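You operate a simulated robot arm through the tools that you are given. There is no shell and no other tool.

You run a simulated robot arm. Do the job below in one go: nothing can be reset, and whatever is moved stays where it is left.

Task
Slide the guard under the strap, hook in, wind to green and lock.

The check looks at the end state, three seconds after you hand in, the way a careful person would. Anything else that was tipped, shoved, dropped, spilled or broken makes it a failure.

Robot
A 7-joint arm with a two-finger parallel gripper, fixed in place. Base frame: the origin is at the foot of the arm, x ahead of it, y to its left, z up; the work surface is at about z = 60. Lengths are in cm, angles in rad, forces in N, time in s.
Its first joint turns from -2.304 to 2.304 rad. Payload 3.91 kg.
The tool frame sits at the grasp point between the pads (the TCP): z along the fingers, y along the line on which they close. The tips reach 3 cm beyond it. Largest opening 11 cm; finger width 2, thickness 1; the body of the gripper, 4.8 by 11.2 cm, starts 5.5 cm behind the TCP.
Orientation is that of the tool frame in the base frame, as [roll, pitch, yaw] about the fixed x, y, z axes, in that order (R = Rz(yaw) Ry(pitch) Rx(roll)). With the fingers straight down and closing along the base's y, the tool's x points along the base's -x, its y along +y and its z along -z.

Tools
- The arm moves only by the tool send_rows. Its argument "steps" is a list of rows, each a list of 3 entries, a list of its own where there are three numbers: the turn, a rotation vector about the base's x, y, z in units of 45 degrees (1.0 is 45 degrees), then the shift along the base's x, y, z in units of 100 mm (1.0 is 100 mm), then the finger opening in m, from 0 to 0.11. In form: [[[rx, ry, rz], [x, y, z], gripper], ...]. A call has 1 to 20 rows; each row is the pose to reach, as a shift and turn from the pose commanded when the call began. A call with a number of a shift or a turn outside -1 to 1 is refused whole. Rows are played at 5 a second. More than 5 cm and 0.15 rad between two rows, or a gripper value outside its range, and nothing of the call is played. Where a pose cannot be reached the arm comes as near as it can. A force on the tool above 70 N (or 10 N above the force at the start of the call, whichever is more), or a blocked arm, ends the call early, and 0.2 s more pass. Each finger travels about 10.8 cm/s and halts on what it meets, pressing with about 34 N; the grip force reading is that of the motor and also rises with nothing between the fingers. The clock runs only during rows and for 0.2 s after the last one: add rows that repeat a pose to give the fingers time. The reply holds the time, the measured pose of the TCP, the force on the tool along the base axes, the opening and the grip force, in the units named above and with some noise, with the torque about the TCP (base axes, N m) and any sound that the robot's microphone picked up, and new pictures: "show" is both (left out), scene, wrist or none.
- Cameras (640 x 400 px; columns grow to the right, rows downward): "scene" is fixed at [5.04, 50.01, 115.08]; the picture's right is [0.23, -0.97, 0.00], its down [-0.63, -0.15, -0.77] and it looks along [0.74, 0.18, -0.64] (base axes); focal length 323 px, centre (320, 200). "wrist" rides on the gripper at [7.2, 1.7, -10.3] in the tool frame; the picture's right is [-0.23, 0.97, 0.00], its down [-0.76, -0.18, -0.62] and it looks along [-0.61, -0.14, 0.78] (tool axes); focal length 222 px, centre (320, 200). There is no depth. A picture from a camera that has moved, and an enlarged one, comes with that camera's place and axes in the base frame and with its lens.
- inspect(camera, box): a new picture of the part [left, top, right, bottom] of that camera's present view, enlarged. It takes no simulated time.
- finish_job(): hands the job in; it is judged then, once.

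Nothing tells you positions but the pictures and the camera data. Unless the task says otherwise, let go and move clear before handing in.

The tools are called after "Request:" by a JSON object that holds its "op" and its "data". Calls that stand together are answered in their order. send_rows: Moves the arm, as the interface text tells. Its arguments: {"type":"object","properties":{"steps":{"type":"array"},"show":{"type":"string","enum":["both","scene","wrist","none"]}},"required":["steps"]} The other tools are called the same way: inspect (camera, box) takes an enlarged picture of a part of a camera's view; finish_job () hands the job in.

At the start:

```text
time: 0.0
tcp_pos: [29.75, 68.73, 90.28]
tool_rot: [3.141, 0.002, 3.141]
contact_force: [0.4, -0.4, 0.1]
torque: [0.0, -0.01, 0.0]
gripper_width: 10.98
gripper_force: 0.1
```

scene: 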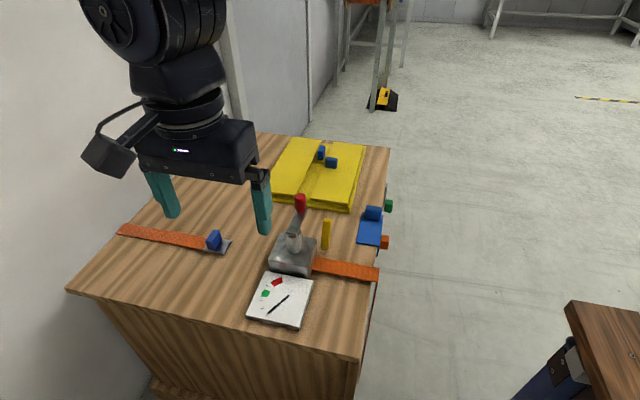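
wrist: 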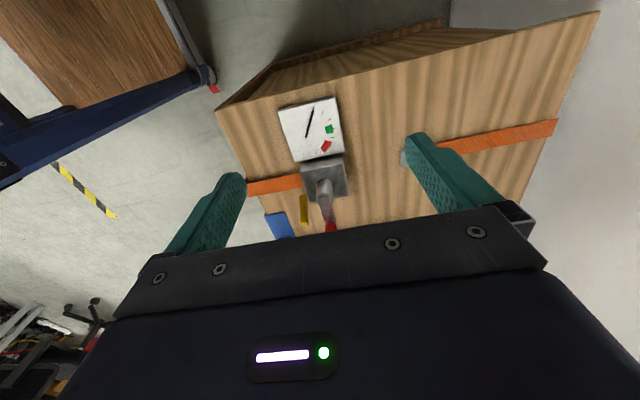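

I see a workbench with a winch (red-handled lever), a strap lying in orange on both sides, a blue guard piece, a yellow pad/package, and a dial with green/red marks. I'll first enlarge the pictures before moving anything.

Request:
{"op": "inspect", "data": {"camera": "scene", "box": [230, 180, 410, 340]}}

Request:
{"op": "inspect", "data": {"camera": "scene", "box": [100, 200, 260, 280]}}

Request:
{"op": "inspect", "data": {"camera": "scene", "box": [250, 120, 420, 260]}}

Request:
{"op": "inspect", "data": {"camera": "wrist", "box": [220, 80, 440, 240]}}

```text
2.50 times, centred on (320, 260) of scene
camera zoom: at [5.04, 50.01, 115.08], right [0.23, -0.97, 0.0], down [-0.63, -0.15, -0.77], along [0.74, 0.18, -0.64], focal length 808 px, centre (320, 50)
```

zoom: 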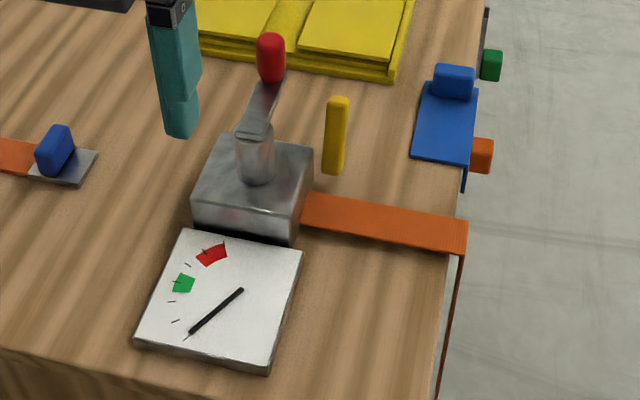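

```text
4.00 times, centred on (180, 240) of scene
camera zoom: at [5.04, 50.01, 115.08], right [0.23, -0.97, 0.0], down [-0.63, -0.15, -0.77], along [0.74, 0.18, -0.64], focal length 1293 px, centre (880, 40)
```

zoom: 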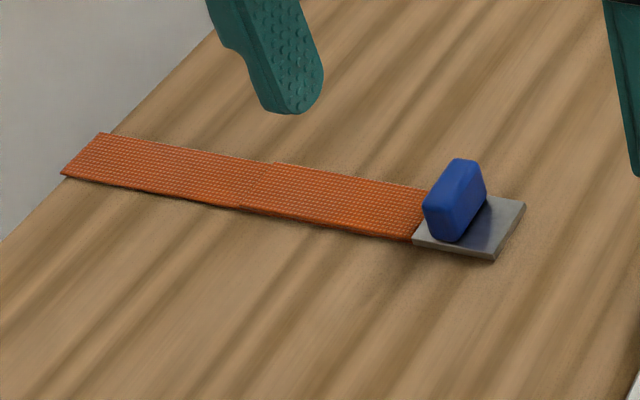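

```text
2.86 times, centred on (335, 190) of scene
camera zoom: at [5.04, 50.01, 115.08], right [0.23, -0.97, 0.0], down [-0.63, -0.15, -0.77], along [0.74, 0.18, -0.64], focal length 924 px, centre (277, 229)
```

zoom: 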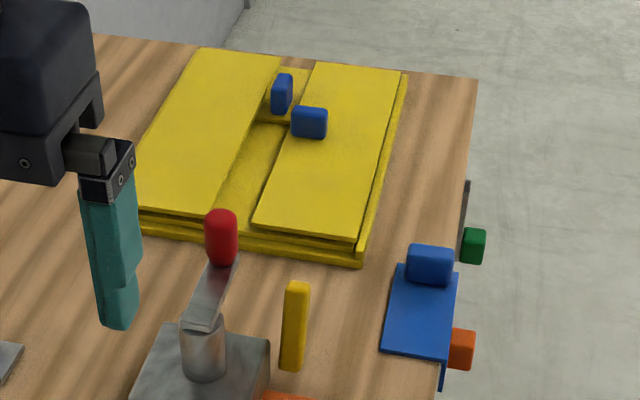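

```text
2.50 times, centred on (330, 160) of wrist
camera zoom: at [22.52, 70.36, 100.58], right [0.23, 0.97, 0.0], down [0.76, -0.18, 0.62], along [0.61, -0.14, -0.78], focal length 555 px, centre (295, 300)
```

zoom: 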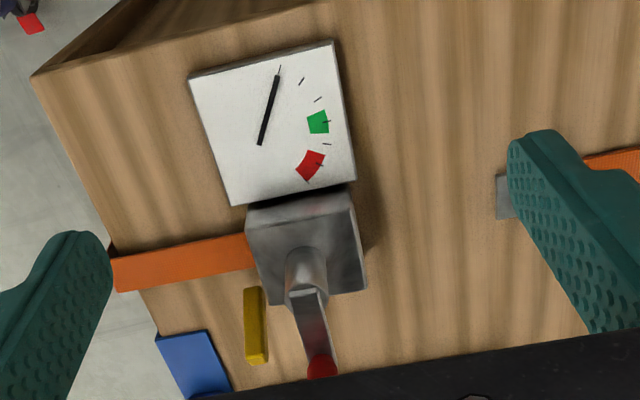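

The bench runs along y with the winch near (46, 66); the right strap goes over the near edge at y≈48, a blue L-shaped guard sits at about (61, 51), and the hook plate with blue handle at about (47, 83). I'll move the wrist camera for closer views before touching anything.

Request:
{"op": "send_rows", "data": {"steps": [[[0, 0, 0], [0.2, -0.3, 0], 0.11], [[0, 0, 0], [0.4, -0.6, 0], 0.11], [[0, 0, 0], [0.6, -0.8, 0], 0.11], [[0, 0, 0], [0.8, -1.0, 0], 0.11], [[0, 0, 0], [0.8, -1.0, 0], 0.11]]}}

```text
time: 1.2
tcp_pos: [37.68, 58.68, 90.15]
tool_rot: [-3.141, 0.001, 3.139]
contact_force: [-0.8, -1.1, -0.6]
torque: [0.0, 0.01, -0.01]
gripper_width: 11.01
gripper_force: 0.1
camera wrist: at [30.44, 60.36, 100.42], right [0.23, 0.97, 0.0], down [0.76, -0.18, 0.62], along [0.61, -0.14, -0.78], focal length 222 px, centre (320, 200)
```

scene: 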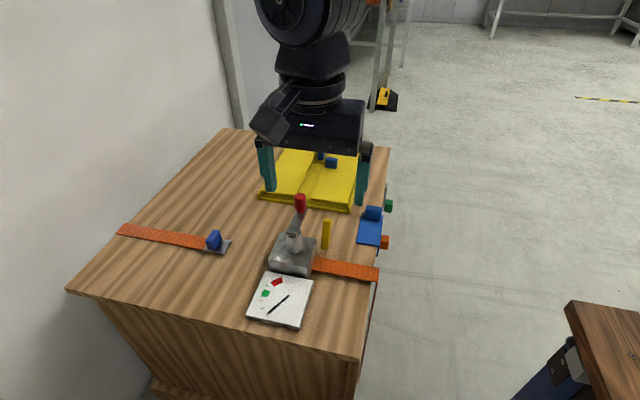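
wrist: 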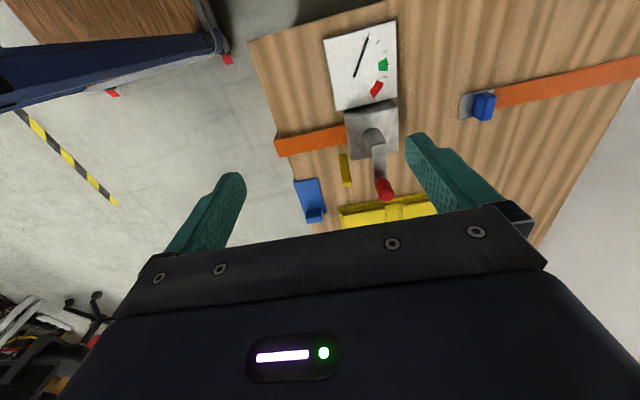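

The wrist view now shows the guard and winch from above. I'll move lower and toward the edge side to see the guard, its edge fittings and the lock pin.

Request:
{"op": "send_rows", "data": {"steps": [[[0, 0, 0], [0.1, -0.3, -0.2], 0.11], [[0, 0, 0], [0.2, -0.6, -0.4], 0.11], [[0, 0, 0], [0.4, -0.8, -0.6], 0.11], [[0, 0, 0], [0.6, -0.9, -0.8], 0.11], [[0, 0, 0], [0.6, -0.9, -0.8], 0.11]], "show": "wrist"}}

Request:
{"op": "inspect", "data": {"camera": "wrist", "box": [200, 40, 480, 220]}}

```text
time: 2.4
tcp_pos: [43.64, 49.75, 82.23]
tool_rot: [3.142, 0.001, 3.141]
contact_force: [0.5, -0.8, -0.4]
torque: [-0.03, -0.03, -0.01]
gripper_width: 11.0
gripper_force: 0.2
camera wrist: at [36.4, 51.52, 92.52], right [0.23, 0.97, 0.0], down [0.76, -0.18, 0.62], along [0.61, -0.14, -0.78], focal length 222 px, centre (320, 200)
```

wrist: 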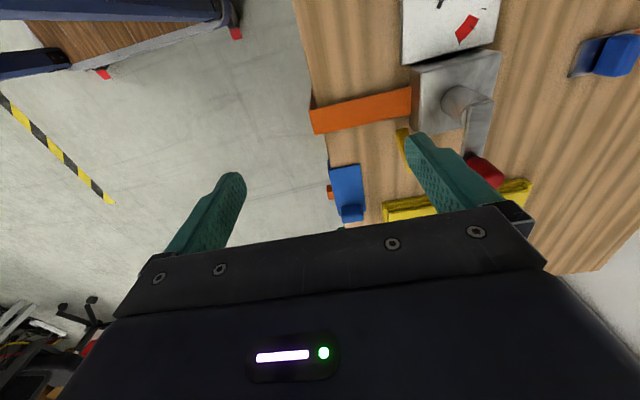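

```text
2.22 times, centred on (340, 130) of wrist
camera zoom: at [36.4, 51.52, 92.52], right [0.23, 0.97, 0.0], down [0.76, -0.18, 0.62], along [0.61, -0.14, -0.78], focal length 494 px, centre (276, 356)
```

zoom: 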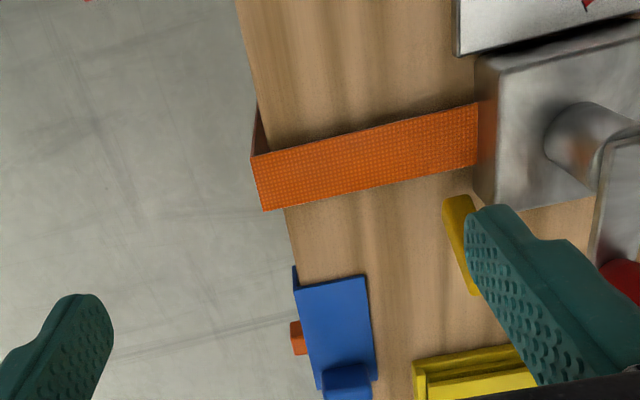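

The strap floats about 1 cm over the bench and hangs about 1 cm outside the bench edge, leaving a gap for the guard. Next I'll look at the winch, crank and yellow pin from a better spot, staying high enough to clear the crank.

Request:
{"op": "send_rows", "data": {"steps": [[[0, 0, 0], [-0.3, 0.3, 0.2], 0.11], [[0, 0, 0], [-0.6, 0.6, 0.2], 0.11], [[0, 0, 0], [-0.8, 0.9, 0.2], 0.11], [[0, 0, 0], [-0.9, 1.0, 0], 0.11], [[0, 0, 0], [-1.0, 1.0, -0.2], 0.11], [[0, 0, 0], [-1.0, 1.0, -0.2], 0.11]], "show": "wrist"}}

Request:
{"op": "inspect", "data": {"camera": "wrist", "box": [200, 40, 480, 220]}}

```text
time: 3.8
tcp_pos: [33.79, 59.83, 80.17]
tool_rot: [-3.141, -0.003, -3.141]
contact_force: [-0.4, -0.1, -0.5]
torque: [-0.01, 0.01, 0.01]
gripper_width: 10.99
gripper_force: 0.0
camera wrist: at [26.52, 61.5, 90.44], right [0.23, 0.97, 0.0], down [0.76, -0.18, 0.62], along [0.61, -0.14, -0.78], focal length 222 px, centre (320, 200)
```

wrist: 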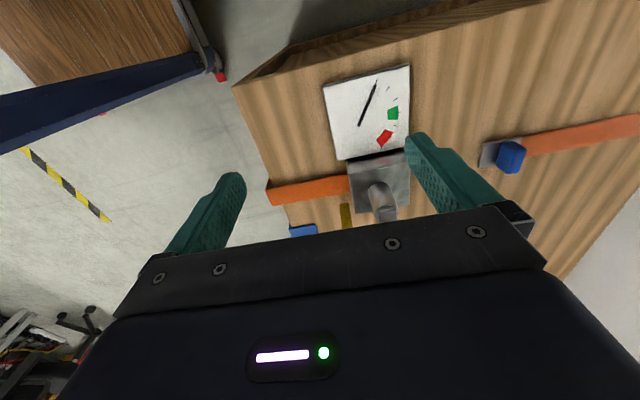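

```text
2.22 times, centred on (340, 130) of wrist
camera zoom: at [26.52, 61.5, 90.44], right [0.23, 0.97, 0.0], down [0.76, -0.18, 0.62], along [0.61, -0.14, -0.78], focal length 494 px, centre (276, 356)
```

zoom: 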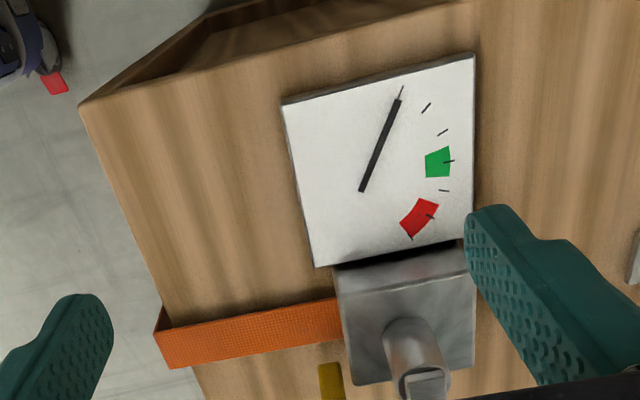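

The arm is now out of the scene camera's line; I'll zoom strongly with the scene camera on each part.

Request:
{"op": "inspect", "data": {"camera": "scene", "box": [262, 185, 342, 235]}}

Request:
{"op": "inspect", "data": {"camera": "scene", "box": [262, 225, 342, 275]}}

Request:
{"op": "inspect", "data": {"camera": "scene", "box": [340, 190, 420, 240]}}

Request:
{"op": "inspect", "data": {"camera": "scene", "box": [340, 230, 420, 280]}}

Request:
{"op": "inspect", "data": {"camera": "scene", "box": [190, 220, 254, 260]}}

Request:
{"op": "inspect", "data": {"camera": "scene", "box": [235, 265, 331, 325]}}

```text
8.00 times, centred on (302, 210) of scene
camera zoom: at [5.04, 50.01, 115.08], right [0.23, -0.97, 0.0], down [-0.63, -0.15, -0.77], along [0.74, 0.18, -0.64], focal length 2586 px, centre (464, 120)
```

zoom: 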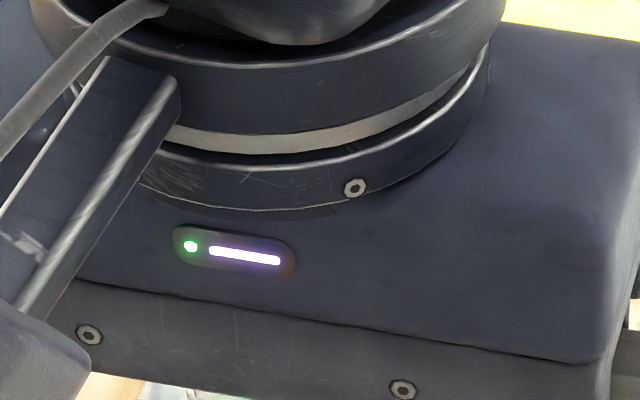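

```text
8.00 times, centred on (302, 250) of scene
camera zoom: at [5.04, 50.01, 115.08], right [0.23, -0.97, 0.0], down [-0.63, -0.15, -0.77], along [0.74, 0.18, -0.64], focal length 2586 px, centre (464, -200)
```

zoom: 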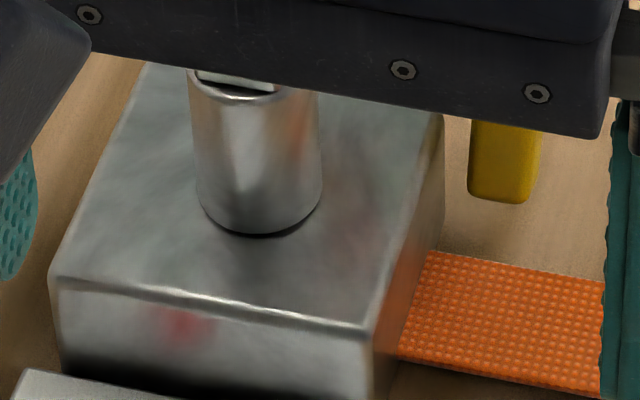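

```text
8.00 times, centred on (380, 215) of scene
camera zoom: at [5.04, 50.01, 115.08], right [0.23, -0.97, 0.0], down [-0.63, -0.15, -0.77], along [0.74, 0.18, -0.64], focal length 2586 px, centre (-160, 80)
```

zoom: 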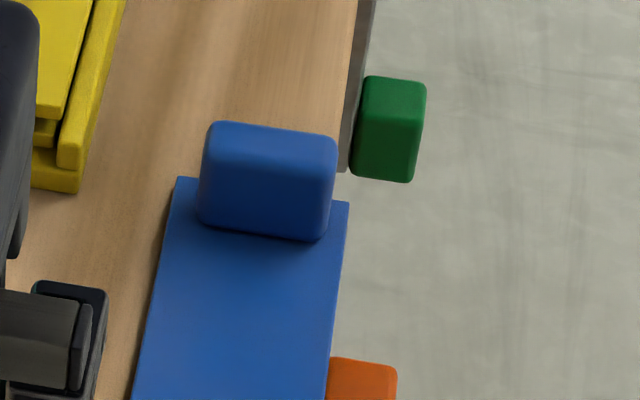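

```text
8.00 times, centred on (380, 255) of scene
camera zoom: at [5.04, 50.01, 115.08], right [0.23, -0.97, 0.0], down [-0.63, -0.15, -0.77], along [0.74, 0.18, -0.64], focal length 2586 px, centre (-160, -240)
```

zoom: 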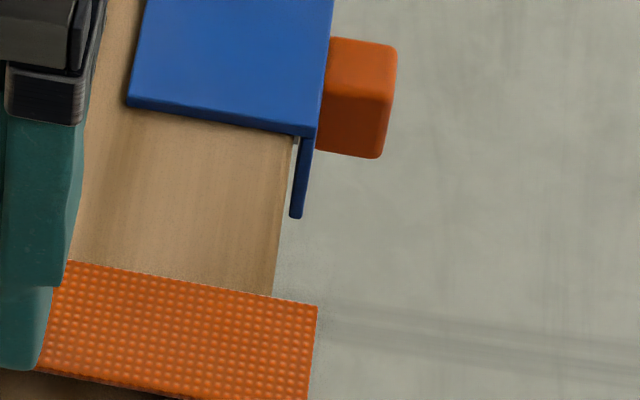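

```text
10.00 times, centred on (222, 240) of scene
camera zoom: at [5.04, 50.01, 115.08], right [0.23, -0.97, 0.0], down [-0.63, -0.15, -0.77], along [0.74, 0.18, -0.64], focal length 3232 px, centre (1300, -200)
```

zoom: 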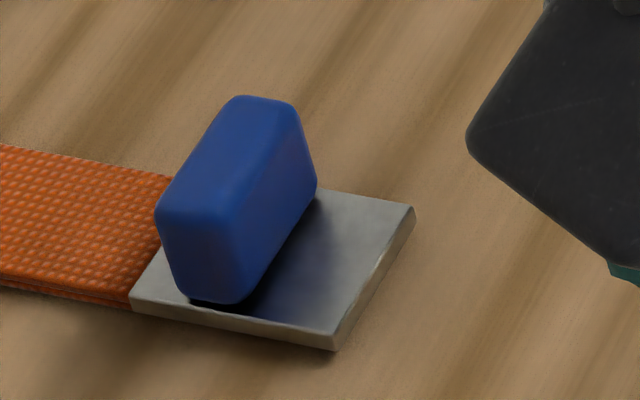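

```text
6.67 times, centred on (283, 295) of scene
camera zoom: at [5.04, 50.01, 115.08], right [0.23, -0.97, 0.0], down [-0.63, -0.15, -0.77], along [0.74, 0.18, -0.64], focal length 2155 px, centre (567, -433)
```

zoom: 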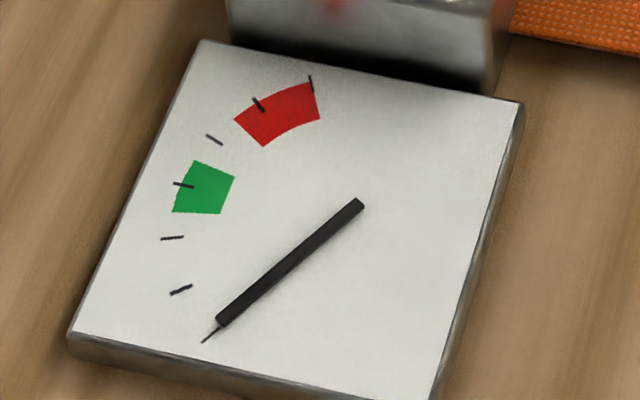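

The guard is an L-shaped plate with a blue handle and a flap running down the bench edge; the green and orange blocks sit on the bench's side, which I can't see well. I'll bring the arm round outside the edge with the wrist camera turned to look at +y.

Request:
{"op": "send_rows", "data": {"steps": [[[0, 0, 0.16], [0.1, -0.2, 0], 0.11], [[0, 0, 0.32], [0.2, -0.4, 0], 0.11], [[0, 0, 0.48], [0.3, -0.6, 0], 0.11], [[0, 0, 0.64], [0.4, -0.8, 0], 0.11], [[0, 0, 0.8], [0.5, -1.0, 0], 0.11], [[0, 0, 0.96], [0.6, -1.0, 0], 0.11]], "show": "none"}}

Request:
{"op": "send_rows", "data": {"steps": [[[0, 0, 0.16], [0.1, -0.3, 0], 0.11], [[0, 0, 0.32], [0.2, -0.6, 0], 0.11], [[0, 0, 0.48], [0.3, -0.8, 0], 0.11], [[0, 0, 0.64], [0.4, -1.0, 0], 0.11], [[0, 0, 0.8], [0.5, -1.0, 0], 0.11], [[0, 0, 0.96], [0.6, -1.0, 0], 0.11], [[0, 0, 1.0], [0.6, -1.0, 0], 0.11], [[0, 0, 1.0], [0.6, -1.0, 0], 0.11]]}}

```text
time: 5.2
tcp_pos: [39.8, 49.62, 80.43]
tool_rot: [3.141, -0.002, -2.385]
contact_force: [0.1, 0.6, 0.4]
torque: [-0.02, -0.02, 0.01]
gripper_width: 11.0
gripper_force: 0.1
```

```text
time: 7.0
tcp_pos: [45.67, 39.6, 80.21]
tool_rot: [3.141, 0.0, -1.601]
contact_force: [-0.8, 0.2, 0.0]
torque: [0.0, 0.02, -0.02]
gripper_width: 11.02
gripper_force: 0.0
camera wrist: at [43.86, 32.39, 90.53], right [-0.97, 0.26, 0.0], down [0.2, 0.76, 0.62], along [0.16, 0.6, -0.78], focal length 222 px, centre (320, 200)
```

scene: 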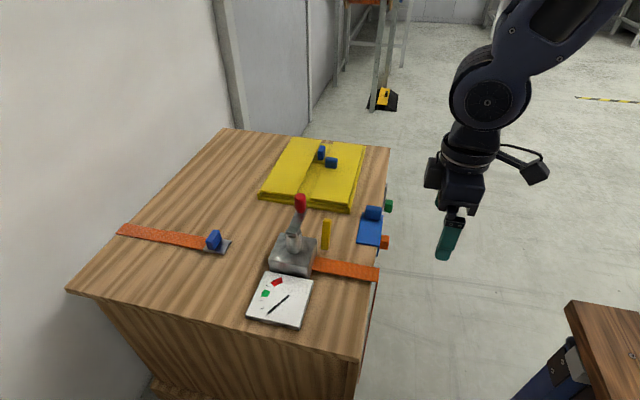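
wrist: 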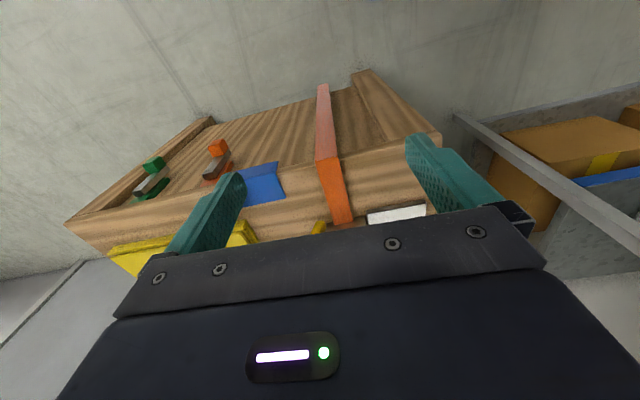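

Now the arm is clear of the scene view and the wrist sees the bench's side with the strap hanging down and green/orange fittings. I'll zoom on both.

Request:
{"op": "inspect", "data": {"camera": "wrist", "box": [100, 120, 260, 220]}}

Request:
{"op": "inspect", "data": {"camera": "wrist", "box": [260, 60, 440, 235]}}

Request:
{"op": "inspect", "data": {"camera": "scene", "box": [270, 185, 350, 235]}}

Request:
{"op": "inspect", "data": {"camera": "scene", "box": [262, 225, 342, 275]}}

Request:
{"op": "inspect", "data": {"camera": "scene", "box": [340, 190, 420, 240]}}

Request:
{"op": "inspect", "data": {"camera": "scene", "box": [295, 135, 375, 185]}}

Request:
{"op": "inspect", "data": {"camera": "scene", "box": [330, 230, 410, 280]}}

```text
4.00 times, centred on (180, 170) of wrist
camera zoom: at [43.86, 32.39, 90.53], right [-0.97, 0.26, 0.0], down [0.2, 0.76, 0.62], along [0.16, 0.6, -0.78], focal length 888 px, centre (880, 320)
```

zoom: 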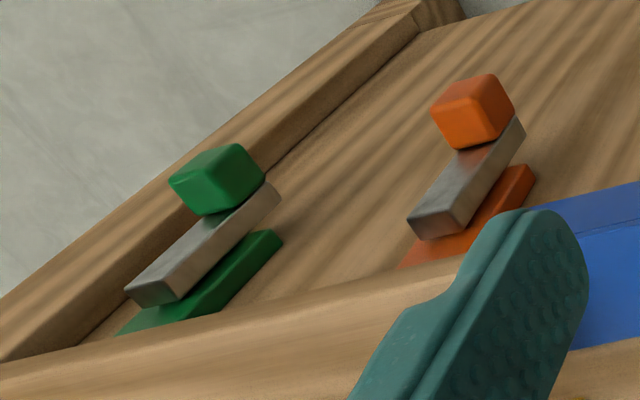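

```text
2.29 times, centred on (350, 148) of wrist
camera zoom: at [43.86, 32.39, 90.53], right [-0.97, 0.26, 0.0], down [0.2, 0.76, 0.62], along [0.16, 0.6, -0.78], focal length 508 px, centre (251, 320)
```

zoom: 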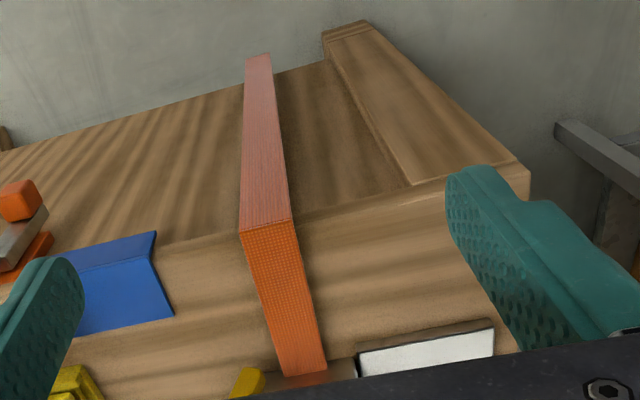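

```text
8.00 times, centred on (310, 210) of scene
camera zoom: at [5.04, 50.01, 115.08], right [0.23, -0.97, 0.0], down [-0.63, -0.15, -0.77], along [0.74, 0.18, -0.64], focal length 2586 px, centre (400, 120)
```

zoom: 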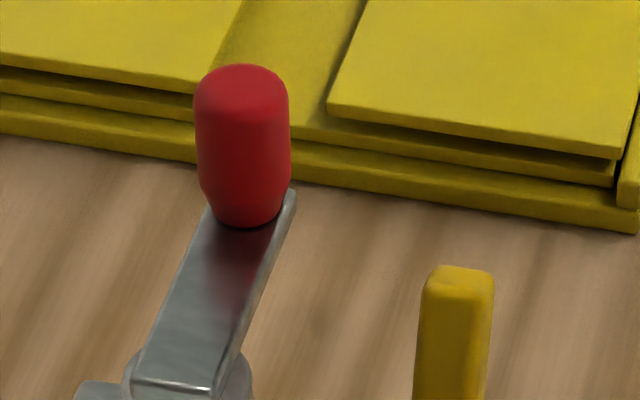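

```text
8.00 times, centred on (302, 250) of scene
camera zoom: at [5.04, 50.01, 115.08], right [0.23, -0.97, 0.0], down [-0.63, -0.15, -0.77], along [0.74, 0.18, -0.64], focal length 2586 px, centre (464, -200)
```

zoom: 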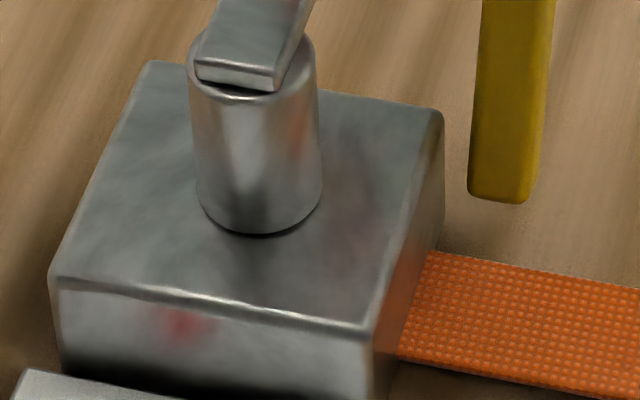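

```text
8.00 times, centred on (380, 215) of scene
camera zoom: at [5.04, 50.01, 115.08], right [0.23, -0.97, 0.0], down [-0.63, -0.15, -0.77], along [0.74, 0.18, -0.64], focal length 2586 px, centre (-160, 80)
```

zoom: 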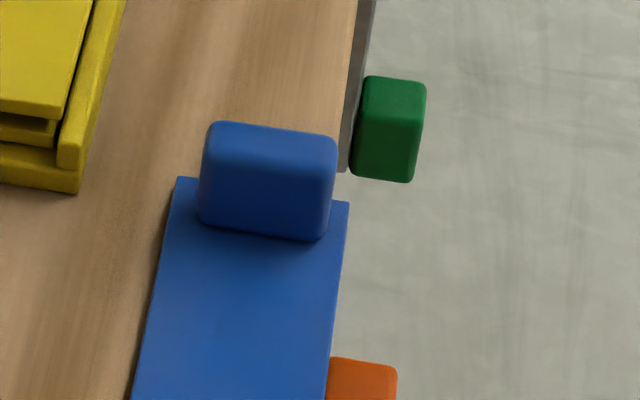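

```text
8.00 times, centred on (335, 160) of scene
camera zoom: at [5.04, 50.01, 115.08], right [0.23, -0.97, 0.0], down [-0.63, -0.15, -0.77], along [0.74, 0.18, -0.64], focal length 2586 px, centre (200, 520)
```

zoom: 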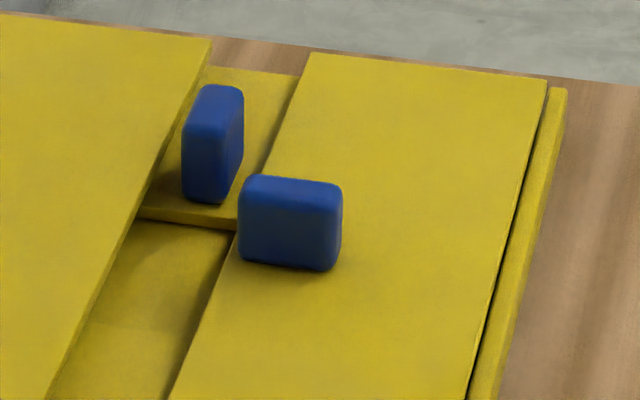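

```text
8.00 times, centred on (370, 255) of scene
camera zoom: at [5.04, 50.01, 115.08], right [0.23, -0.97, 0.0], down [-0.63, -0.15, -0.77], along [0.74, 0.18, -0.64], focal length 2586 px, centre (-80, -240)
```

zoom: 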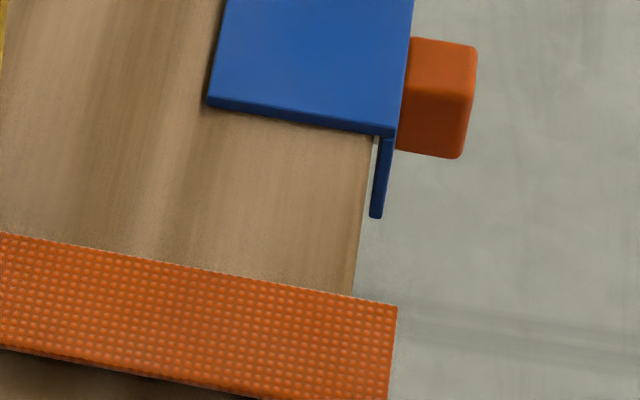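

The side only shows the strap hanging free of the bench side plus two unrelated slide switches (green and orange); the yellow box also looks unrelated. The yellow bar beside the winch is likely the lock, so I'll bring the wrist camera closer to it.

Request:
{"op": "send_rows", "data": {"steps": [[[0, 0, 0], [0.1, 0.3, 0.1], 0.11], [[0, 0, 0], [0.2, 0.6, 0.1], 0.11], [[0, 0, 0], [0.3, 0.9, 0.1], 0.11], [[0, 0, 0], [0.3, 1.0, 0.1], 0.11], [[0, 0, 0], [0.3, 1.0, 0.1], 0.11]], "show": "wrist"}}

Request:
{"op": "inspect", "data": {"camera": "wrist", "box": [220, 100, 420, 225]}}

```text
time: 8.2
tcp_pos: [48.71, 49.55, 81.26]
tool_rot: [-3.14, -0.001, -1.602]
contact_force: [-0.5, -0.6, -0.5]
torque: [0.01, 0.01, 0.02]
gripper_width: 10.99
gripper_force: 0.0
camera wrist: at [46.79, 42.49, 91.58], right [-0.97, 0.26, 0.0], down [0.2, 0.76, 0.62], along [0.16, 0.6, -0.78], focal length 222 px, centre (320, 200)
```

wrist: 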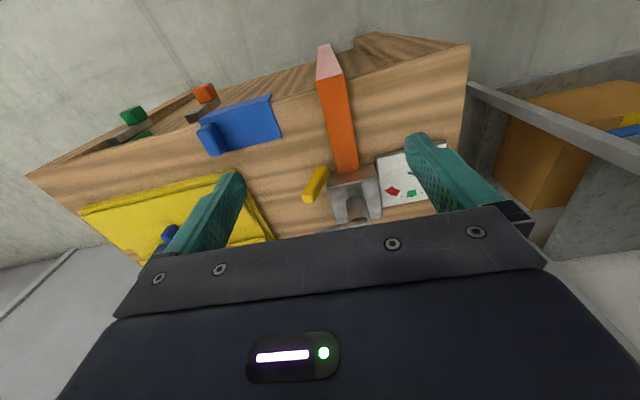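

```text
3.20 times, centred on (320, 162) of wrist
camera zoom: at [46.79, 42.49, 91.58], right [-0.97, 0.26, 0.0], down [0.2, 0.76, 0.62], along [0.16, 0.6, -0.78], focal length 711 px, centre (320, 320)
```

zoom: 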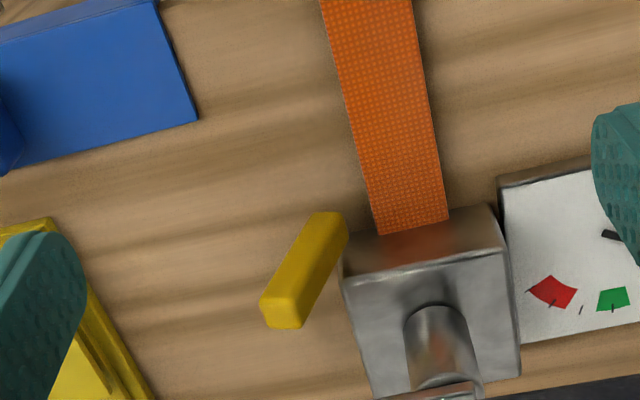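

The yellow bar is a lever standing beside the winch, leaning slightly to +x, next to the strap. First job: grip the guard's handle (about x 64.6, y 51.1, z 60.5–63) with the fingers closing along x; I'll go above it.

Request:
{"op": "send_rows", "data": {"steps": [[[0, 0, 0.04], [0.3, 0, 0], 0.08], [[0, 0, 0.04], [0.6, 0.05, -0.1], 0.07], [[0, 0, 0.04], [0.9, 0.1, -0.2], 0.06], [[0, 0, 0.04], [1.0, 0.15, -0.3], 0.06], [[0, 0, 0.04], [1.0, 0.15, -0.3], 0.06]], "show": "none"}}

Request:
{"op": "send_rows", "data": {"steps": [[[0, 0, 0], [0.2, 0, -0.1], 0.06], [[0, 0, 0], [0.4, 0, -0.2], 0.06], [[0, 0, 0], [0.59, 0, -0.3], 0.06], [[0, 0, 0], [0.59, 0, -0.5], 0.06], [[0, 0, 0], [0.59, 0, -0.5], 0.06]]}}

```text
time: 9.4
tcp_pos: [58.55, 51.18, 78.12]
tool_rot: [-3.141, 0.0, -1.573]
contact_force: [-0.3, 0.1, -0.3]
torque: [0.0, -0.01, -0.03]
gripper_width: 6.02
gripper_force: 0.0
```

```text
time: 10.6
tcp_pos: [64.54, 51.11, 73.3]
tool_rot: [-3.141, 0.0, -1.572]
contact_force: [-0.6, 1.0, 0.2]
torque: [0.0, 0.02, 0.01]
gripper_width: 5.96
gripper_force: 0.1
camera wrist: at [62.87, 43.86, 83.55], right [-0.97, 0.23, 0.0], down [0.18, 0.76, 0.62], along [0.14, 0.61, -0.78], focal length 222 px, centre (320, 200)
```

scene: 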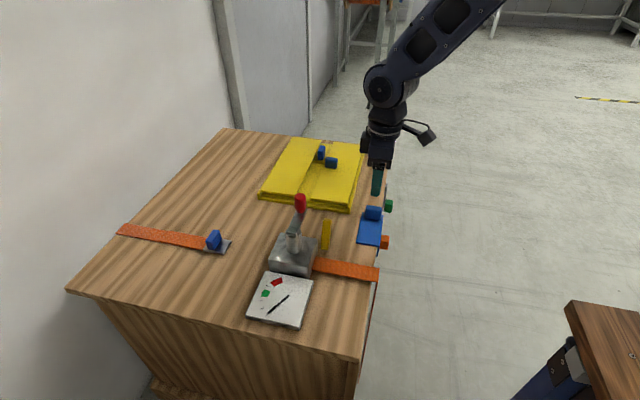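
wrist: 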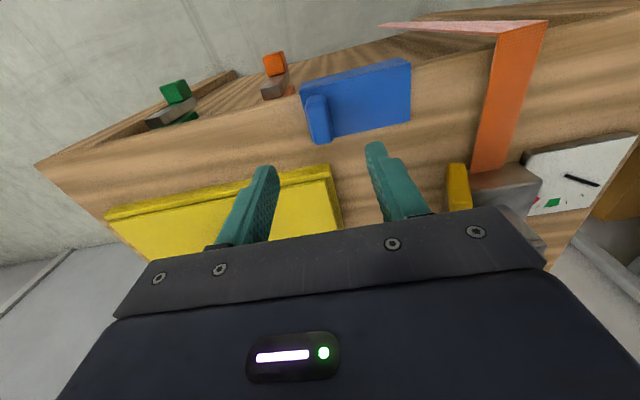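

Request:
{"op": "inspect", "data": {"camera": "wrist", "box": [260, 40, 420, 160]}}

Request:
{"op": "inspect", "data": {"camera": "scene", "box": [340, 170, 420, 250]}}

```text
3.33 times, centred on (340, 100) of wrist
camera zoom: at [62.87, 43.86, 83.55], right [-0.97, 0.23, 0.0], down [0.18, 0.76, 0.62], along [0.14, 0.61, -0.78], focal length 740 px, centre (253, 533)
```

zoom: 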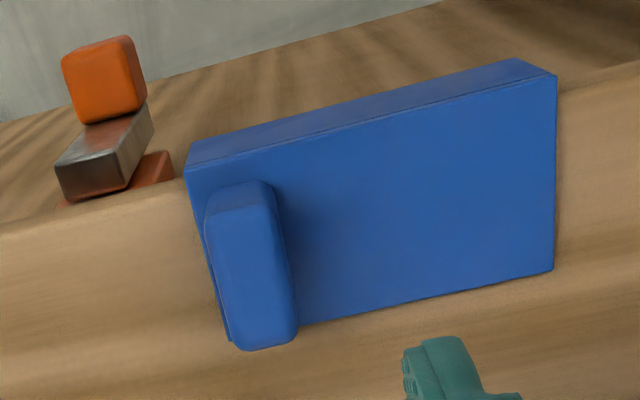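

```text
5.00 times, centred on (380, 210) of scene
camera zoom: at [5.04, 50.01, 115.08], right [0.23, -0.97, 0.0], down [-0.63, -0.15, -0.77], along [0.74, 0.18, -0.64], focal length 1616 px, centre (20, 150)
```

zoom: 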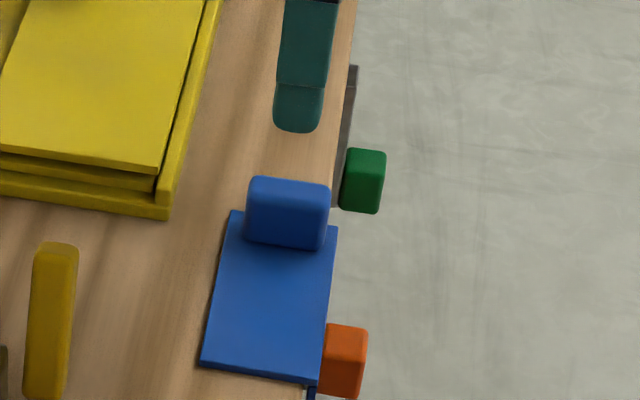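

The handle lines up with the TCP at about (64.5, 51). I'll descend with open fingers around it and close.

Request:
{"op": "send_rows", "data": {"steps": [[[0, 0, 0], [0, 0, -0.3], 0.06], [[0, 0, 0], [0, 0, -0.55], 0.06], [[0, 0, 0], [0, 0, -0.75], 0.06], [[0, 0, 0], [0, 0, -0.85], 0.06], [[0, 0, 0], [0, 0, -0.9], 0.06], [[0, 0, 0], [0, 0, -0.9], 0.06]]}}

Request:
{"op": "inspect", "data": {"camera": "wrist", "box": [200, 40, 440, 220]}}

Request:
{"op": "inspect", "data": {"camera": "scene", "box": [340, 170, 420, 250]}}

```text
time: 12.0
tcp_pos: [64.64, 51.24, 64.34]
tool_rot: [-3.141, -0.001, -1.571]
contact_force: [0.1, -0.5, -0.9]
torque: [-0.03, 0.0, 0.0]
gripper_width: 5.98
gripper_force: 0.1
camera wrist: at [62.93, 43.99, 74.64], right [-0.97, 0.23, 0.0], down [0.18, 0.76, 0.62], along [0.14, 0.61, -0.78], focal length 222 px, centre (320, 200)
```

scene: 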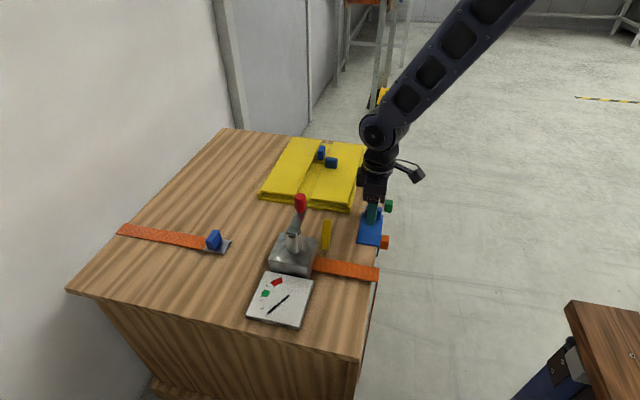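
wrist: 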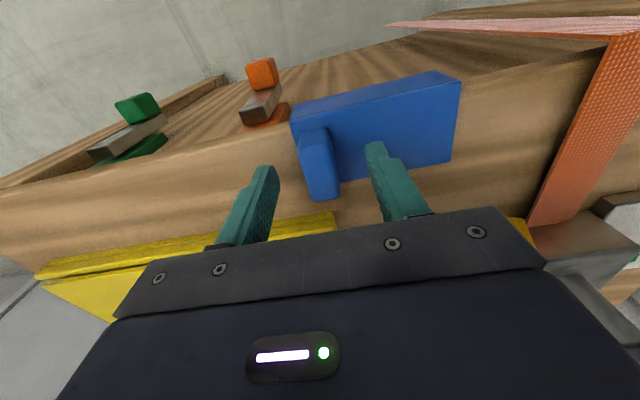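

```text
2.22 times, centred on (320, 130) of wrist
camera zoom: at [62.93, 43.99, 74.64], right [-0.97, 0.23, 0.0], down [0.18, 0.76, 0.62], along [0.14, 0.61, -0.78], focal length 494 px, centre (320, 356)
```

zoom: 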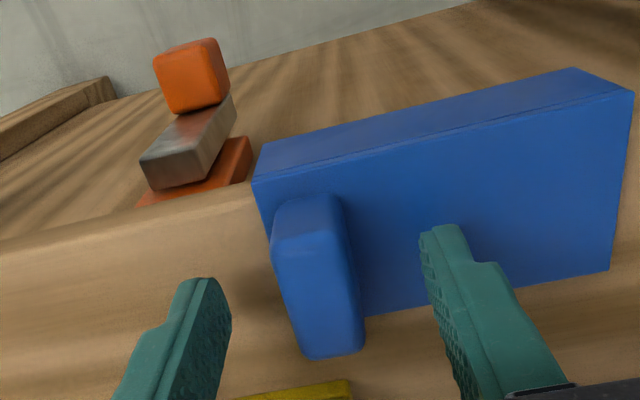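

```text
5.00 times, centred on (380, 210) of scene
camera zoom: at [5.04, 50.01, 115.08], right [0.23, -0.97, 0.0], down [-0.63, -0.15, -0.77], along [0.74, 0.18, -0.64], focal length 1616 px, centre (20, 150)
```

zoom: 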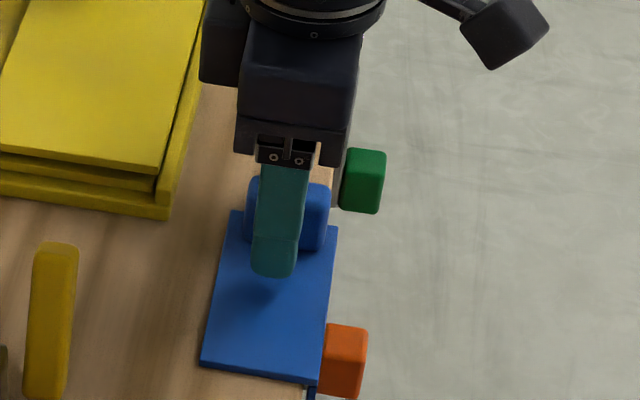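

The fingers straddle the handle. I'll close on it.

Request:
{"op": "send_rows", "data": {"steps": [[[0, 0, 0], [0, 0, 0], 0.03], [[0, 0, 0], [0, 0, 0], 0.01], [[0, 0, 0], [0, 0, 0], 0.005], [[0, 0, 0], [0, 0, 0], 0.005]], "show": "scene"}}

Request:
{"op": "inspect", "data": {"camera": "scene", "box": [340, 190, 420, 270]}}

```text
time: 13.0
tcp_pos: [64.5, 51.2, 64.37]
tool_rot: [-3.141, -0.001, -1.569]
contact_force: [-0.8, -0.2, 0.4]
torque: [0.0, -0.02, -0.01]
gripper_width: 1.93
gripper_force: 34.8
```

scene: 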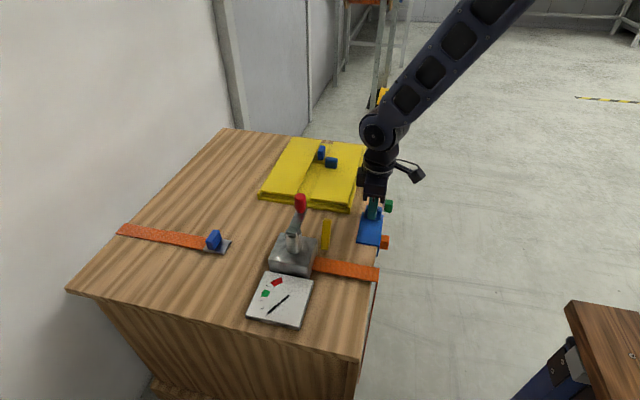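

```text
5.00 times, centred on (380, 230) of scene
camera zoom: at [5.04, 50.01, 115.08], right [0.23, -0.97, 0.0], down [-0.63, -0.15, -0.77], along [0.74, 0.18, -0.64], focal length 1616 px, centre (20, 50)
```

zoom: 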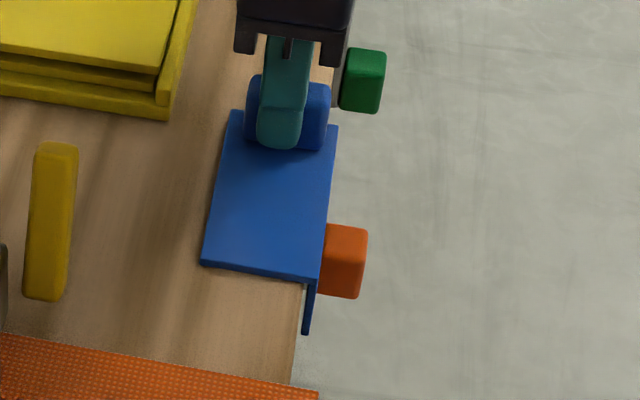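

The guard is held (1.9 cm wide handle). I'll slide it toward −x, stopping just short of the strap to check alignment.

Request:
{"op": "send_rows", "data": {"steps": [[[0, 0, 0], [-0.1, 0, 0], 0.005], [[0, 0, 0], [-0.2, 0, 0], 0.005], [[0, 0, 0], [-0.3, 0, 0], 0.005], [[0, 0, 0], [-0.4, 0, 0], 0.005], [[0, 0, 0], [-0.5, 0, 0], 0.005], [[0, 0, 0], [-0.57, 0, 0], 0.005], [[0, 0, 0], [-0.57, 0, 0], 0.005]], "show": "both"}}

Request:
{"op": "inspect", "data": {"camera": "scene", "box": [340, 210, 404, 290]}}

Request:
{"op": "inspect", "data": {"camera": "wrist", "box": [260, 20, 500, 200]}}

```text
time: 14.6
tcp_pos: [58.91, 51.22, 64.3]
tool_rot: [-3.141, 0.002, -1.572]
contact_force: [4.8, -0.1, 20.9]
torque: [-0.07, -0.07, -0.02]
gripper_width: 1.93
gripper_force: 34.0
camera wrist: at [57.21, 44.02, 74.62], right [-0.97, 0.23, 0.0], down [0.18, 0.76, 0.62], along [0.14, 0.61, -0.78], focal length 222 px, centre (320, 200)
```

scene: 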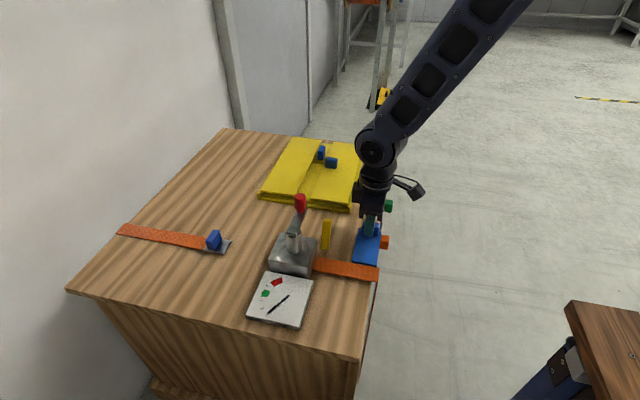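
wrist: 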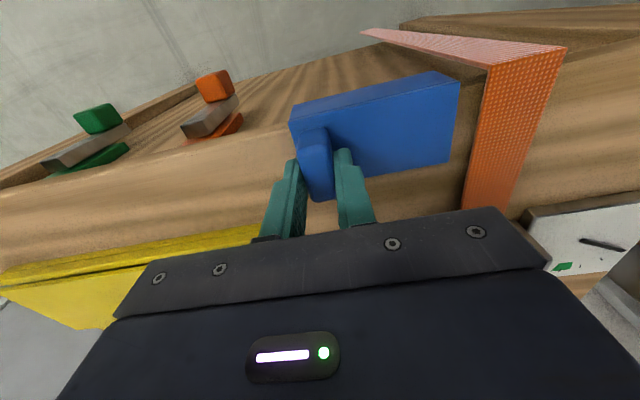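

```text
5.00 times, centred on (372, 250) of scene
camera zoom: at [5.04, 50.01, 115.08], right [0.23, -0.97, 0.0], down [-0.63, -0.15, -0.77], along [0.74, 0.18, -0.64], focal length 1616 px, centre (60, -50)
```

zoom: 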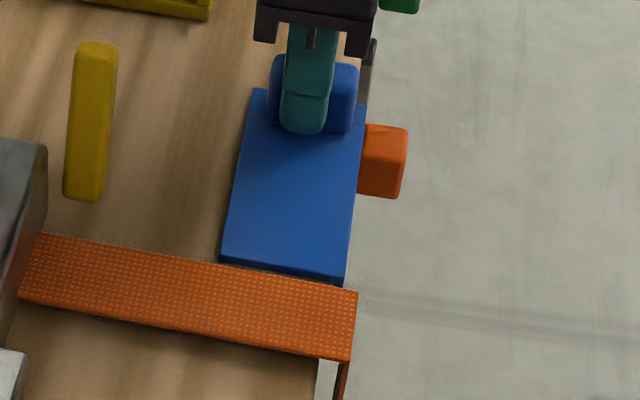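

```text
2.22 times, centred on (380, 110) of wrist
camera zoom: at [57.21, 44.02, 74.62], right [-0.97, 0.23, 0.0], down [0.18, 0.76, 0.62], along [0.14, 0.61, -0.78], focal length 494 px, centre (187, 400)
```

zoom: 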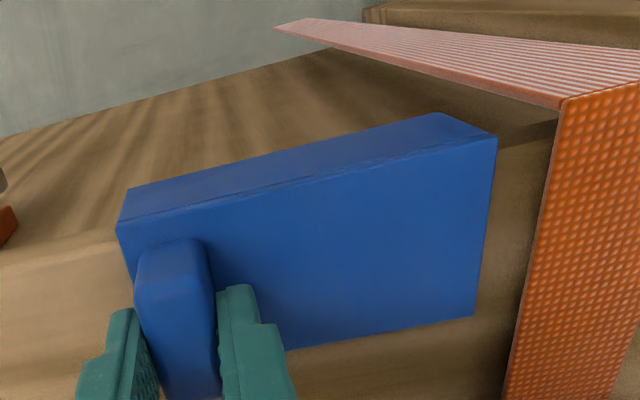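

The guard is aligned and about to pass under the strap; there is some downward load (≈20 N), so I'll ease up 1 mm and continue slowly.

Request:
{"op": "send_rows", "data": {"steps": [[[0, 0, 0], [0, 0, 0.01], 0.005], [[0, 0, 0], [0, 0, 0.01], 0.005]], "show": "none"}}

Request:
{"op": "send_rows", "data": {"steps": [[[0, 0, 0], [-0.06, 0, 0], 0.005], [[0, 0, 0], [-0.12, 0, 0], 0.005], [[0, 0, 0], [-0.18, 0, 0], 0.005], [[0, 0, 0], [-0.24, 0, 0], 0.005], [[0, 0, 0], [-0.24, 0, 0], 0.005]], "show": "both"}}

Request:
{"op": "inspect", "data": {"camera": "scene", "box": [340, 210, 404, 290]}}

Request:
{"op": "inspect", "data": {"camera": "wrist", "box": [260, 20, 500, 200]}}

```text
time: 15.2
tcp_pos: [58.81, 51.31, 64.46]
tool_rot: [3.14, -0.001, -1.57]
contact_force: [-0.6, 3.0, 10.9]
torque: [0.24, -0.02, 0.03]
gripper_width: 1.93
gripper_force: 34.4
```

```text
time: 16.4
tcp_pos: [56.55, 51.18, 64.47]
tool_rot: [-3.14, 0.0, -1.573]
contact_force: [-0.3, 0.3, -0.3]
torque: [0.03, 0.0, 0.03]
gripper_width: 1.91
gripper_force: 34.0
camera wrist: at [54.83, 43.93, 74.67], right [-0.97, 0.23, 0.0], down [0.18, 0.76, 0.62], along [0.14, 0.61, -0.78], focal length 222 px, centre (320, 200)
```

scene: 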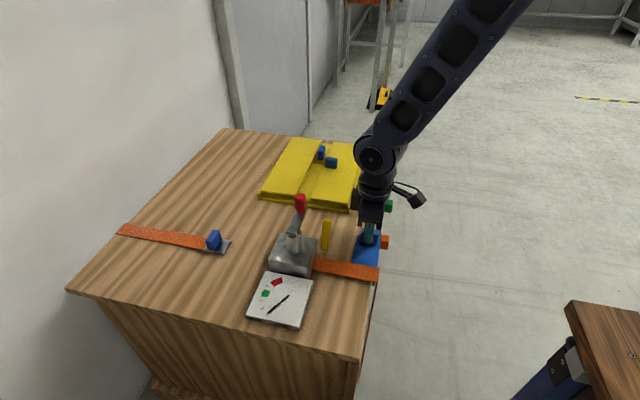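
wrist: 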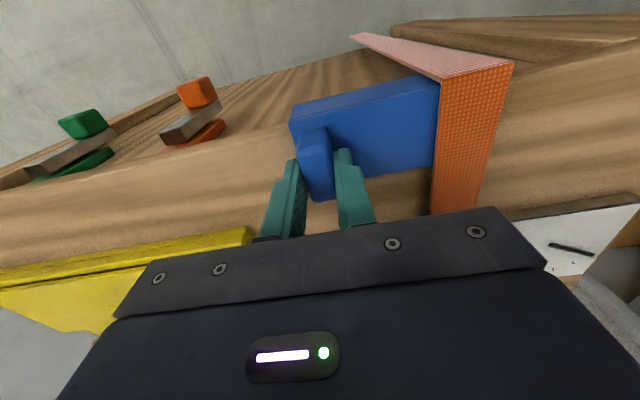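

```text
5.00 times, centred on (372, 250) of scene
camera zoom: at [5.04, 50.01, 115.08], right [0.23, -0.97, 0.0], down [-0.63, -0.15, -0.77], along [0.74, 0.18, -0.64], focal length 1616 px, centre (60, -50)
```

zoom: 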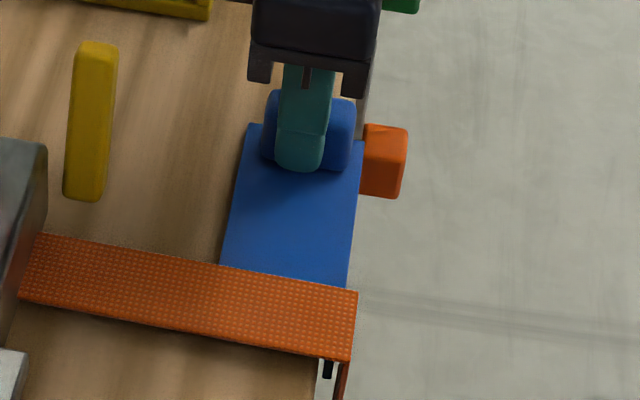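

```text
2.22 times, centred on (380, 110) of wrist
camera zoom: at [54.83, 43.93, 74.67], right [-0.97, 0.23, 0.0], down [0.18, 0.76, 0.62], along [0.14, 0.61, -0.78], focal length 494 px, centre (187, 400)
```

zoom: 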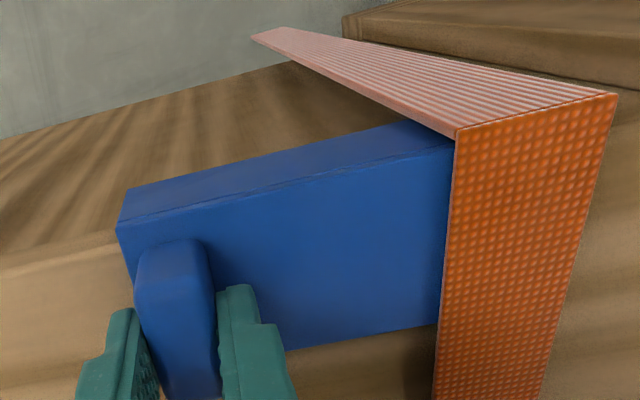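

The guard's front is under the strap with no load. I'll continue about 4.7 cm more so the strap lies across the middle of the plate, clear of the handle.

Request:
{"op": "send_rows", "data": {"steps": [[[0, 0, 0], [-0.08, 0, 0], 0.005], [[0, 0, 0], [-0.16, 0, 0], 0.005], [[0, 0, 0], [-0.24, 0, 0], 0.005], [[0, 0, 0], [-0.32, 0, 0], 0.005], [[0, 0, 0], [-0.4, 0, 0], 0.005], [[0, 0, 0], [-0.46, 0, 0], 0.005], [[0, 0, 0], [-0.46, 0, 0], 0.005]], "show": "both"}}

Request:
{"op": "inspect", "data": {"camera": "scene", "box": [340, 210, 404, 290]}}

Request:
{"op": "inspect", "data": {"camera": "wrist", "box": [260, 20, 500, 200]}}

```text
time: 18.0
tcp_pos: [51.95, 51.03, 64.41]
tool_rot: [3.141, -0.001, -1.572]
contact_force: [0.2, -0.1, -1.1]
torque: [0.03, -0.03, 0.01]
gripper_width: 1.91
gripper_force: 33.9
camera wrist: at [50.27, 43.88, 74.72], right [-0.97, 0.23, 0.0], down [0.18, 0.76, 0.62], along [0.14, 0.61, -0.78], focal length 222 px, centre (320, 200)
```

scene: 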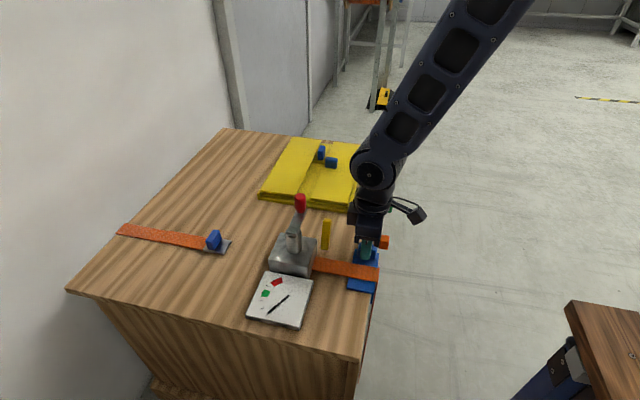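
wrist: 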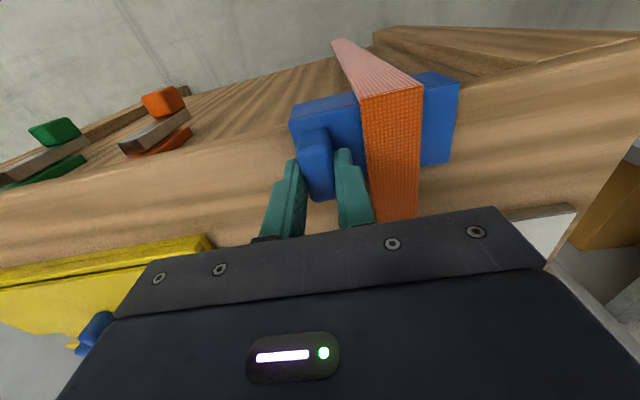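

```text
5.00 times, centred on (372, 250) of scene
camera zoom: at [5.04, 50.01, 115.08], right [0.23, -0.97, 0.0], down [-0.63, -0.15, -0.77], along [0.74, 0.18, -0.64], focal length 1616 px, centre (60, -50)
```

zoom: 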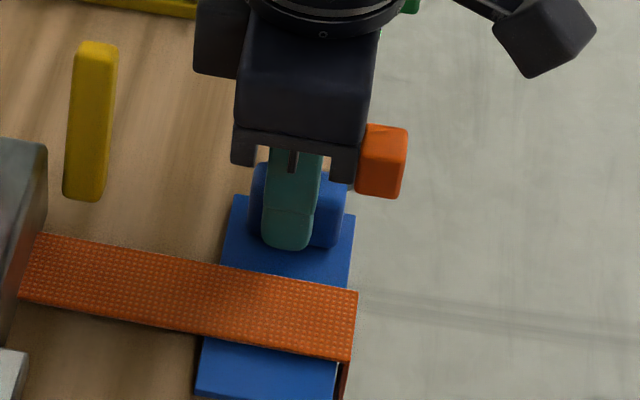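

```text
2.22 times, centred on (380, 110) of wrist
camera zoom: at [50.27, 43.88, 74.72], right [-0.97, 0.23, 0.0], down [0.18, 0.76, 0.62], along [0.14, 0.61, -0.78], focal length 494 px, centre (187, 400)
```

zoom: 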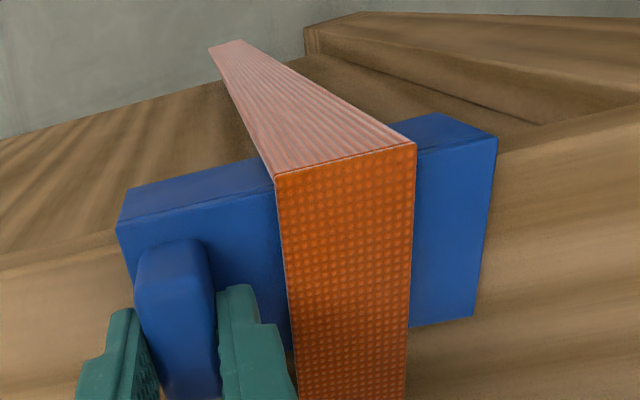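

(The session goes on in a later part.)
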